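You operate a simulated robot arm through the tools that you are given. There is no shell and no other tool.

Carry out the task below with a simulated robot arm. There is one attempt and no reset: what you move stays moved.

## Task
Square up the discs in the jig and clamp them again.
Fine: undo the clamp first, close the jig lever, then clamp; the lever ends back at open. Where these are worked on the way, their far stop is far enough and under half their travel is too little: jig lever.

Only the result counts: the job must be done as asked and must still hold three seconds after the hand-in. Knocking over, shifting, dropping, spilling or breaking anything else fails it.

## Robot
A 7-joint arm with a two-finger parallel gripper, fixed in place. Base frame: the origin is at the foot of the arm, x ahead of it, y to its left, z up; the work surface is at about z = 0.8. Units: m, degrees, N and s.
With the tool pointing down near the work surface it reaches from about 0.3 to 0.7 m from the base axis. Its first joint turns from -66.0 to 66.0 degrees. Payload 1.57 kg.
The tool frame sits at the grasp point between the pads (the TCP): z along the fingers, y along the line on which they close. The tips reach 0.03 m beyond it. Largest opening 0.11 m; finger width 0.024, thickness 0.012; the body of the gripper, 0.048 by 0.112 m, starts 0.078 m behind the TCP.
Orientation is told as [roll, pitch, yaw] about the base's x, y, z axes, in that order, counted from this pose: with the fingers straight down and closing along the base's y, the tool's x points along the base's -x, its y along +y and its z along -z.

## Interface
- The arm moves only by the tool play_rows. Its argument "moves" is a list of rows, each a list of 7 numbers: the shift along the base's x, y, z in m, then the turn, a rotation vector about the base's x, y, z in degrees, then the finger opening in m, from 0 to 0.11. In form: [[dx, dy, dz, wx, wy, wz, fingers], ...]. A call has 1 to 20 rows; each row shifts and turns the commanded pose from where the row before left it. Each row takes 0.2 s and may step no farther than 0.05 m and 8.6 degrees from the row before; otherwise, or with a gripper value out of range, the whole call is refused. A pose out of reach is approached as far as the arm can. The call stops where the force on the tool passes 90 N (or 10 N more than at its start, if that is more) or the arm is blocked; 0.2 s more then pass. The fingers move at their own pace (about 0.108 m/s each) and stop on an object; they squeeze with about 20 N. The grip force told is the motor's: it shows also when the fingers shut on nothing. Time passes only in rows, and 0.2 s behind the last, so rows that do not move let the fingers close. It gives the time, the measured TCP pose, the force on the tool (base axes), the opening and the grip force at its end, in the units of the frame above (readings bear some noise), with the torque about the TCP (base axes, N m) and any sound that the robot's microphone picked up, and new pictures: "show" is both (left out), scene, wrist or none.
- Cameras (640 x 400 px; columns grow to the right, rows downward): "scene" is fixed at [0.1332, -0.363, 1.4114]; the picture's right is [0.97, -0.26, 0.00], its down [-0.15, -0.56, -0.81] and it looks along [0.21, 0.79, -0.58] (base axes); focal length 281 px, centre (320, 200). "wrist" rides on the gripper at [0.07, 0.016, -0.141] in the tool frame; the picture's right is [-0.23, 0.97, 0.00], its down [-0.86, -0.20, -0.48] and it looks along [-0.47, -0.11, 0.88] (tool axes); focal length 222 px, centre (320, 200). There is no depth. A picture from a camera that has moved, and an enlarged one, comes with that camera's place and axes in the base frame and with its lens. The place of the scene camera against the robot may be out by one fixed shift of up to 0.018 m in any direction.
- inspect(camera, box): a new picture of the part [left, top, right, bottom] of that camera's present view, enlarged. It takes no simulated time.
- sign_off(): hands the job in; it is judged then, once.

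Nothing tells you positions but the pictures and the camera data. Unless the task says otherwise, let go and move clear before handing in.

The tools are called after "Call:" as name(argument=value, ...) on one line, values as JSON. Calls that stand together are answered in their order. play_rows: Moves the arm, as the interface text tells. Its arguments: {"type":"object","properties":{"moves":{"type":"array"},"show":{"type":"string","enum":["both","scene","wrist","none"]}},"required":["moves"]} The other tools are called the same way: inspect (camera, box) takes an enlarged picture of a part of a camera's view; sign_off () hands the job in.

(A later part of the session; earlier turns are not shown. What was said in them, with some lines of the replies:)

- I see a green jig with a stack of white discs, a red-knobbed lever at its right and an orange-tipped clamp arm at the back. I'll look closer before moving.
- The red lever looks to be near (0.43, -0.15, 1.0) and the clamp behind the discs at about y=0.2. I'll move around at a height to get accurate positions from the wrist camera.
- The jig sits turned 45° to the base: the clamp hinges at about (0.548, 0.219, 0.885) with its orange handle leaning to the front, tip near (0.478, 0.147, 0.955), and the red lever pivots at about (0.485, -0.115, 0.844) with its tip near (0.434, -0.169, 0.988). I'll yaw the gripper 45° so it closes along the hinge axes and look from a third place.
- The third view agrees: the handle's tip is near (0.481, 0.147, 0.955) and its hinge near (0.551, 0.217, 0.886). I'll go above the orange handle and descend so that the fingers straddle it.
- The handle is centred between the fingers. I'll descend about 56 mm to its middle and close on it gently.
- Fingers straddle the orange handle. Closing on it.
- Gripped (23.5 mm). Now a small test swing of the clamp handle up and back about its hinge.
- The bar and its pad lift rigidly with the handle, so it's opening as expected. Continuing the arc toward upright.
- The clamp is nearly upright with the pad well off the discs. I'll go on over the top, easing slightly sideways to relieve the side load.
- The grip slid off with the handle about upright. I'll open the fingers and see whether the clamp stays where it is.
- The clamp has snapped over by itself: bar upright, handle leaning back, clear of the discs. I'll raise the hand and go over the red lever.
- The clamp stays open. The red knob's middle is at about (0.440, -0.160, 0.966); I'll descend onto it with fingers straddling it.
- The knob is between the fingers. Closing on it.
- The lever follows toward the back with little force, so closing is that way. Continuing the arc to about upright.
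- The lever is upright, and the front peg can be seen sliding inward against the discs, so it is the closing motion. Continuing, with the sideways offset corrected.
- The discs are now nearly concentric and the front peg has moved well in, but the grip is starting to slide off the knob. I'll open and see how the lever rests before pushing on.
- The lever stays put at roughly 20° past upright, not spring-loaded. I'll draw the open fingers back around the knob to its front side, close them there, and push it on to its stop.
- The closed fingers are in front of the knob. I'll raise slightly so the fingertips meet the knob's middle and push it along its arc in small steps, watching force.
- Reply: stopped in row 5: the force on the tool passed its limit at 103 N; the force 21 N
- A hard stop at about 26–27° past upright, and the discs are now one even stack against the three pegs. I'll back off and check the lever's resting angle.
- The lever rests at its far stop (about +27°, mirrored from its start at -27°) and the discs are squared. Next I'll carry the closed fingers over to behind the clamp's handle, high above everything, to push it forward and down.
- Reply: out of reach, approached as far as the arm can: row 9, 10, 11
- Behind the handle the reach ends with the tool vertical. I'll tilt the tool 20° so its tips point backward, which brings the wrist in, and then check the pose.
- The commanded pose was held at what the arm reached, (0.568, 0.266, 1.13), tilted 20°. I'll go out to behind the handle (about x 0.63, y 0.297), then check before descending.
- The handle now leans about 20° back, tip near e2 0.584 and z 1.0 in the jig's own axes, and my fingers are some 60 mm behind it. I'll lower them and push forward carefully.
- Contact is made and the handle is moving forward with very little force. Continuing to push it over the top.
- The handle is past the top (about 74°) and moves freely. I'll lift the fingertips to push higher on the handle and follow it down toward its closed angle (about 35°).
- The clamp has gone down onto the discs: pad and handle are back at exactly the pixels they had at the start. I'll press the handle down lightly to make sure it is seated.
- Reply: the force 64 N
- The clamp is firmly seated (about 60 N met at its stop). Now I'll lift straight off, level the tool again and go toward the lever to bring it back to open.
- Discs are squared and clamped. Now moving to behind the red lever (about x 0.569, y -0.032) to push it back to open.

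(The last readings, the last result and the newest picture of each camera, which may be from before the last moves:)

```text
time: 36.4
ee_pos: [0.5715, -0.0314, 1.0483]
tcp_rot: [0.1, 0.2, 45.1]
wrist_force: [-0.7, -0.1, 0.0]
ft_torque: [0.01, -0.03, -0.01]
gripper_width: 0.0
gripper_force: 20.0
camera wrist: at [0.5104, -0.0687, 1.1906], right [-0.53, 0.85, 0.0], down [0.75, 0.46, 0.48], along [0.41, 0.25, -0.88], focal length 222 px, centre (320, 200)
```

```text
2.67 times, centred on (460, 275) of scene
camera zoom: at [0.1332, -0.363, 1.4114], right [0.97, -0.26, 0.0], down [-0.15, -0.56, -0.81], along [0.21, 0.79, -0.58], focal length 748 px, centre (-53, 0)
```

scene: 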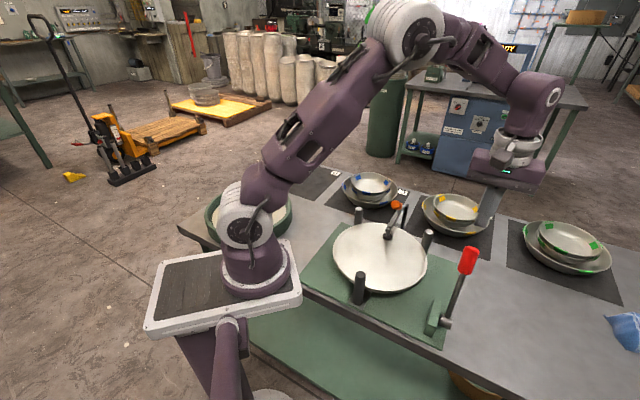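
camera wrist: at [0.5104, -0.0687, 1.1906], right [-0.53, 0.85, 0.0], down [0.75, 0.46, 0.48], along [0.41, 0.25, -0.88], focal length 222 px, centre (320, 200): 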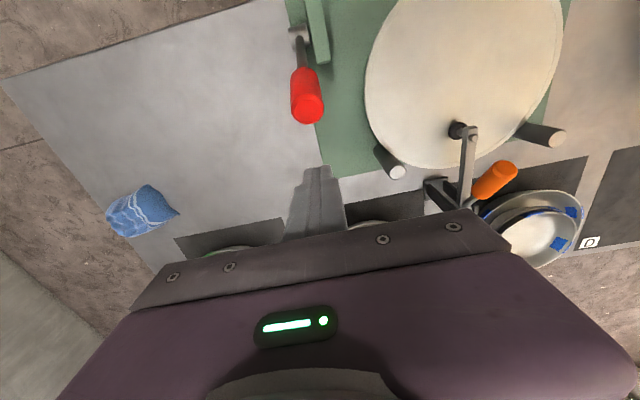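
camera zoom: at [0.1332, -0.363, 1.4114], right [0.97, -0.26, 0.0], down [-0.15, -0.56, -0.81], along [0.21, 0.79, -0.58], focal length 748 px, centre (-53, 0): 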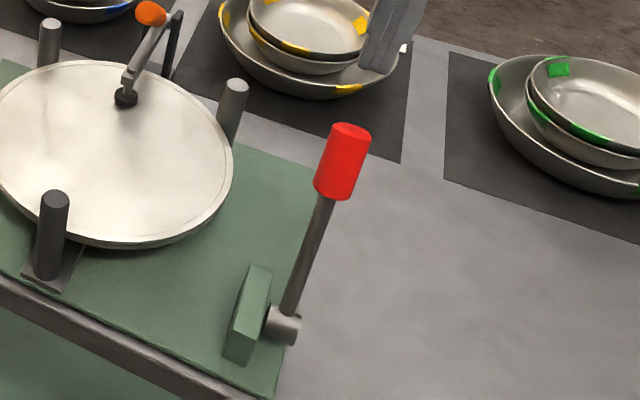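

I'm about 37 mm behind the knob and aligned with it. Lowering to knob height and pushing it forward toward open.

Call:
play_rows(moves=[[0, 0, -0.03, 0, 0, 0, 0.0], [0, 0, -0.028, 0, 0, 0, 0.0], [-0.0117, -0.0117, 0, 0, 0, 0, 0.0], [-0.0117, -0.0117, 0, 0, 0, 0, 0.0], [-0.0117, -0.0117, 0, 0, 0, 0, 0.0], [-0.01, -0.01, 0, 0, 0, 0, 0.0], [-0.01, -0.01, 0, 0, 0, 0, 0.0], [0, 0, 0, 0, 0, 0, 0.0]], show="both")

Call:
inspect(camera="scene", box=[300, 180, 520, 350])

```text
time: 38.2
ee_pos: [0.5164, -0.0888, 0.9906]
tcp_rot: [0.1, 0.0, 45.0]
wrist_force: [0.1, 0.1, -0.4]
ft_torque: [0.0, 0.01, -0.01]
gripper_width: 0.0
gripper_force: 20.3
camera wrist: at [0.4553, -0.1258, 1.1321], right [-0.53, 0.85, 0.0], down [0.75, 0.46, 0.48], along [0.41, 0.25, -0.88], focal length 222 px, centre (320, 200)
```

scene: 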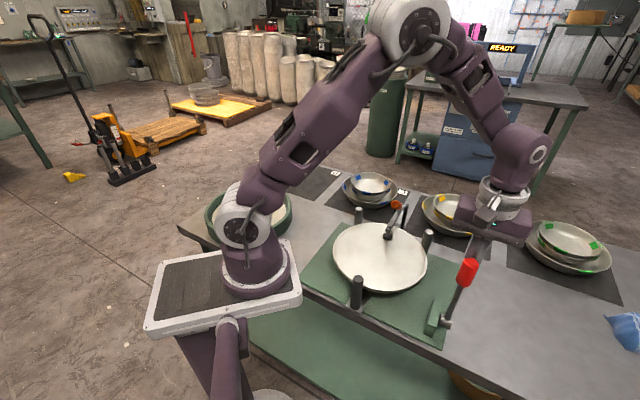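
wrist: 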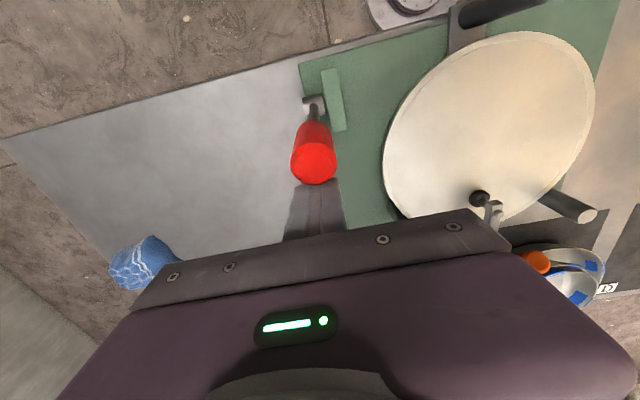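

```text
2.35 times, centred on (410, 265) of scene
camera zoom: at [0.1331, -0.363, 1.4114], right [0.97, -0.26, 0.0], down [-0.15, -0.56, -0.81], along [0.21, 0.79, -0.58], focal length 660 px, centre (108, 47)
```

zoom: 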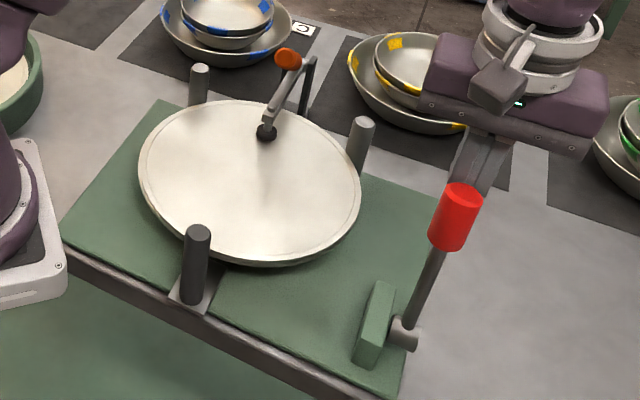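

The lever follows forward, the peg draws back, and the discs stay put. Continuing toward the open stop.

Call:
play_rows(moves=[[-0.0085, -0.0085, 0, 0, 0, 0, 0.0], [-0.0085, -0.0085, 0, 0, 0, 0, 0.0], [-0.0085, -0.0085, 0, 0, 0, 0, 0.0], [-0.0085, -0.0085, 0, 0, 0, 0, 0.0], [-0.0085, -0.0085, 0, 0, 0, 0, 0.0], [0, 0, 0, 0, 0, 0, 0.0]], show="both")

Call:
inspect(camera="scene", box=[300, 180, 520, 350])

Call:
inspect(camera="wrist", box=[220, 80, 440, 260])

```text
time: 39.6
ee_pos: [0.4739, -0.1299, 0.9894]
tcp_rot: [0.0, 0.0, 45.0]
wrist_force: [0.6, -0.5, 0.1]
ft_torque: [0.01, 0.01, 0.03]
gripper_width: 0.0001
gripper_force: 19.9
camera wrist: at [0.4129, -0.1661, 1.1326], right [-0.53, 0.85, 0.0], down [0.75, 0.46, 0.48], along [0.41, 0.25, -0.88], focal length 222 px, centre (320, 200)
```

scene: 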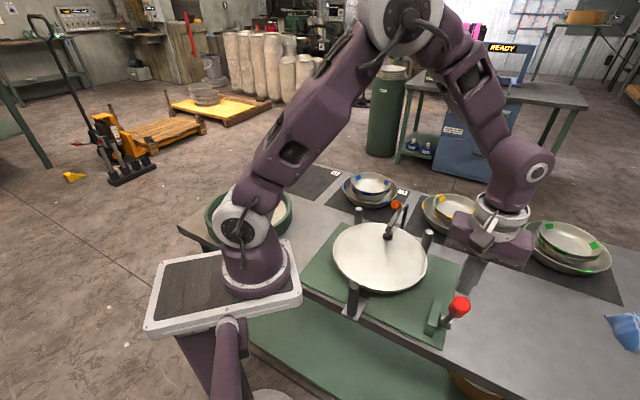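
wrist: 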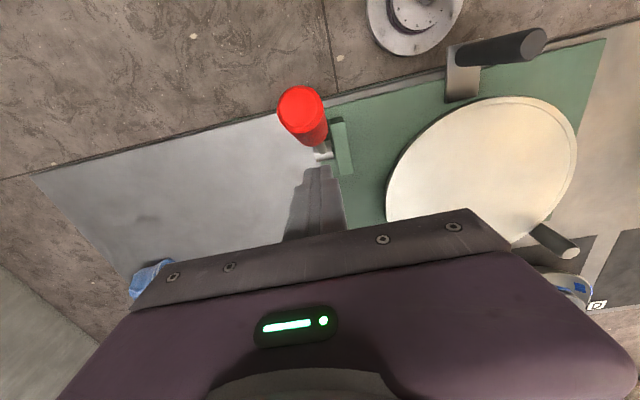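

```text
2.35 times, centred on (410, 265) of scene
camera zoom: at [0.1331, -0.363, 1.4114], right [0.97, -0.26, 0.0], down [-0.15, -0.56, -0.81], along [0.21, 0.79, -0.58], focal length 660 px, centre (108, 47)
```

zoom: 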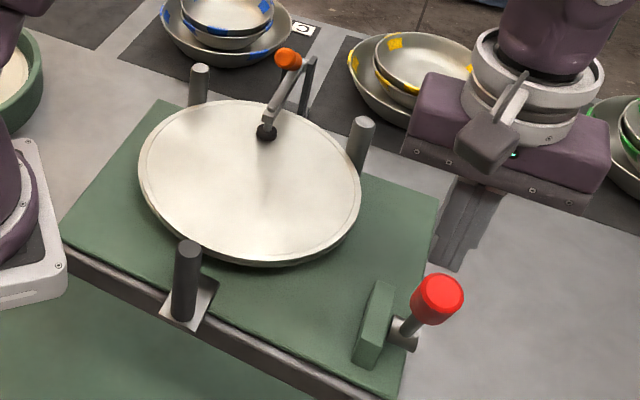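

```text
2.22 times, centred on (330, 170) of wrist
camera zoom: at [0.4129, -0.1661, 1.1326], right [-0.53, 0.85, 0.0], down [0.75, 0.46, 0.48], along [0.41, 0.25, -0.88], focal length 494 px, centre (298, 267)
```

zoom: 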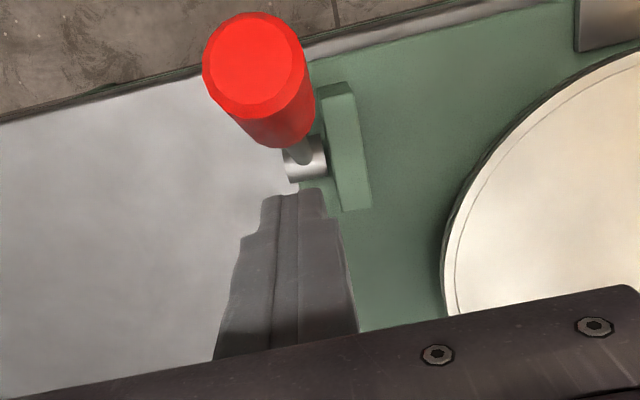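

The lever has dropped to open by itself: its tip is again at (0.433, -0.168), the same place as at the start, and the peg is back out. I'll lift clear and check everything.

Call:
play_rows(moves=[[0.004, 0.004, 0.03, 0, 0, 0, 0.0], [0, 0, 0.05, 0, 0, 0, 0.0], [0, 0, 0.05, 0, 0, 0, 0.03], [0, 0, 0.05, 0, 0, 0, 0.06], [0, 0, 0.03, 0, 0, 0, 0.06], [0, 0, 0, 0, 0, 0, 0.06], [0, 0, 0, 0, 0, 0, 0.06], [0, 0, 0, 0, 0, 0, 0.06]], show="both")

Call:
inspect(camera="scene", box=[290, 180, 490, 360])

Call:
inspect(camera="wrist", box=[220, 40, 500, 240])

Call:
inspect(camera="scene", box=[340, 190, 440, 260])

Call:
inspect(camera="scene", box=[400, 270, 490, 350])

```text
time: 41.4
ee_pos: [0.4756, -0.1265, 1.2014]
tcp_rot: [-0.1, 0.1, 45.0]
wrist_force: [0.4, -0.2, 0.6]
ft_torque: [-0.02, 0.04, -0.02]
gripper_width: 0.0598
gripper_force: 0.0
camera wrist: at [0.4139, -0.1647, 1.3435], right [-0.53, 0.85, 0.0], down [0.75, 0.46, 0.48], along [0.41, 0.25, -0.88], focal length 222 px, centre (320, 200)
```

scene: 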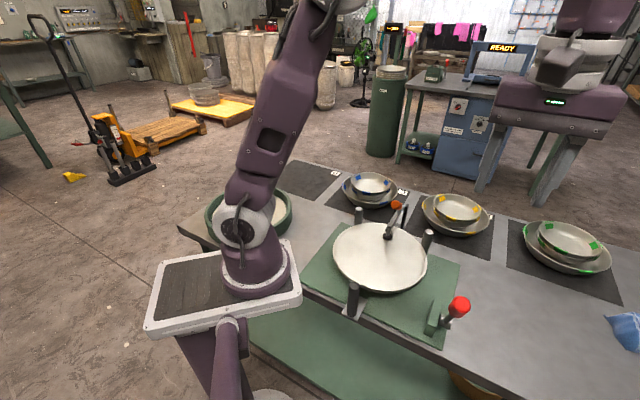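
wrist: 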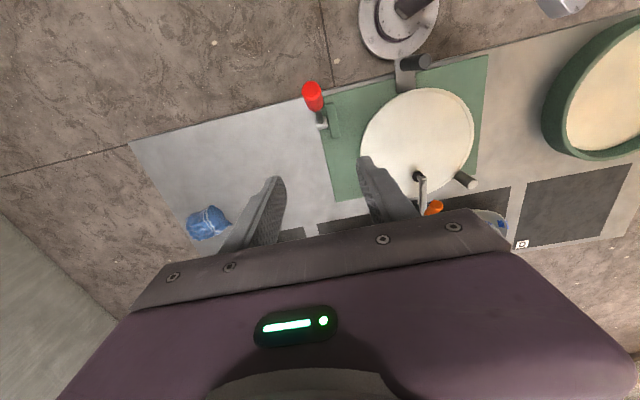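

```text
2.22 times, centred on (390, 270) of scene
camera zoom: at [0.1332, -0.363, 1.4114], right [0.97, -0.26, 0.0], down [-0.15, -0.56, -0.81], along [0.21, 0.79, -0.58], focal length 624 px, centre (164, 44)
```

zoom: 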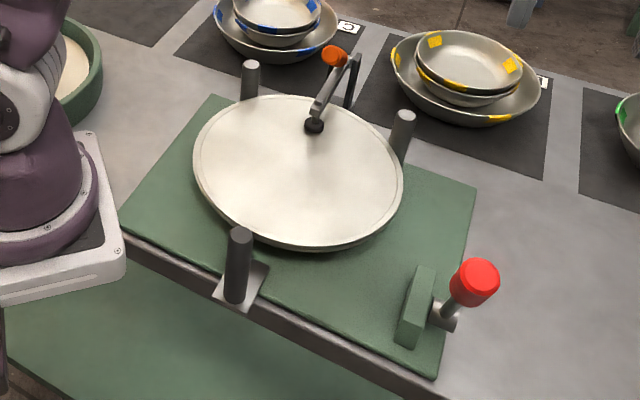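

```text
2.00 times, centred on (360, 140) of wrist
camera zoom: at [0.4139, -0.1647, 1.3435], right [-0.53, 0.85, 0.0], down [0.75, 0.46, 0.48], along [0.41, 0.25, -0.88], focal length 444 px, centre (240, 320)
```

zoom: 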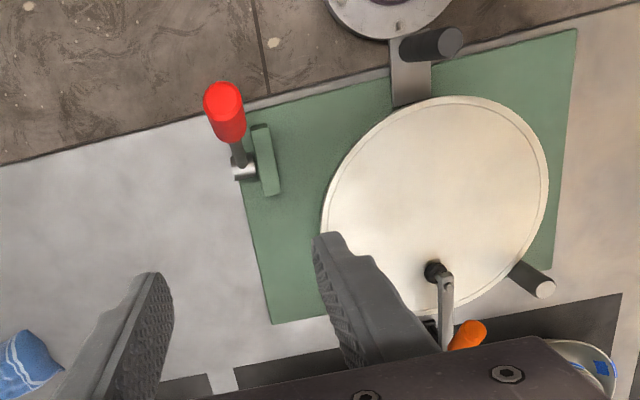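

```text
5.71 times, centred on (390, 225) of scene
camera zoom: at [0.1332, -0.363, 1.4114], right [0.97, -0.26, 0.0], down [-0.15, -0.56, -0.81], along [0.21, 0.79, -0.58], focal length 1603 px, centre (-80, 57)
```

zoom: 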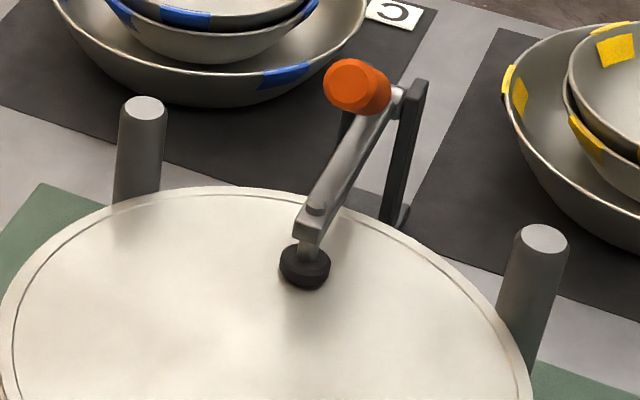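

```text
5.00 times, centred on (445, 310) of scene
camera zoom: at [0.1332, -0.363, 1.4114], right [0.97, -0.26, 0.0], down [-0.15, -0.56, -0.81], along [0.21, 0.79, -0.58], focal length 1403 px, centre (-305, -350)
```

zoom: 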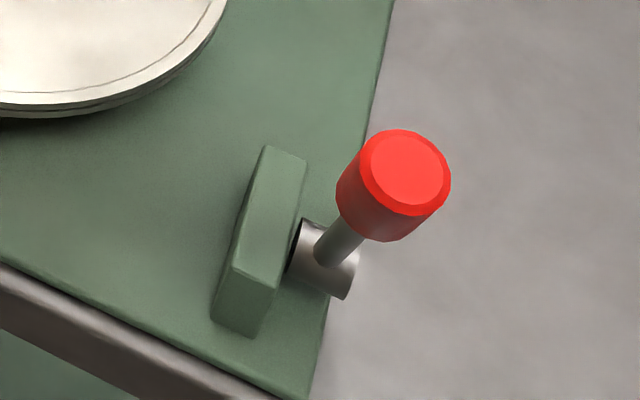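

The discs sit as one even stack against the rear pegs. The clamp is down in the same place as at the start, and the lever is back at its original open position. The hand is clear and the bowls and other items haven't moved, so I'm handing in.

Call:
sign_off()

```text
The job is handed in.
```

The discs are squared up and clamped again, and the job is handed in; I haven't seen the result of the judging.

- **Unclamping:** I swung the clamp open first, clear of the discs.
- **Squaring:** I pushed the jig lever until it met a hard stop, about 54° from where it started. The front peg moved in and the discs lined up as one even stack.
- **Clamping:** With the lever still closed, I pushed the clamp back down and pressed it home, which met about 60 N at its stop. It looks the same in the pictures as it did at the start.
- **Lever:** I then pushed the lever back, and it dropped the last part to open by itself. Its tip is within a millimetre or two of where it began.

The grip slid off both the clamp handle and the lever partway through their swings, so I finished those moves by pushing with closed fingers. The bowls and everything else on the table look unmoved in the final pictures, and the hand is clear.
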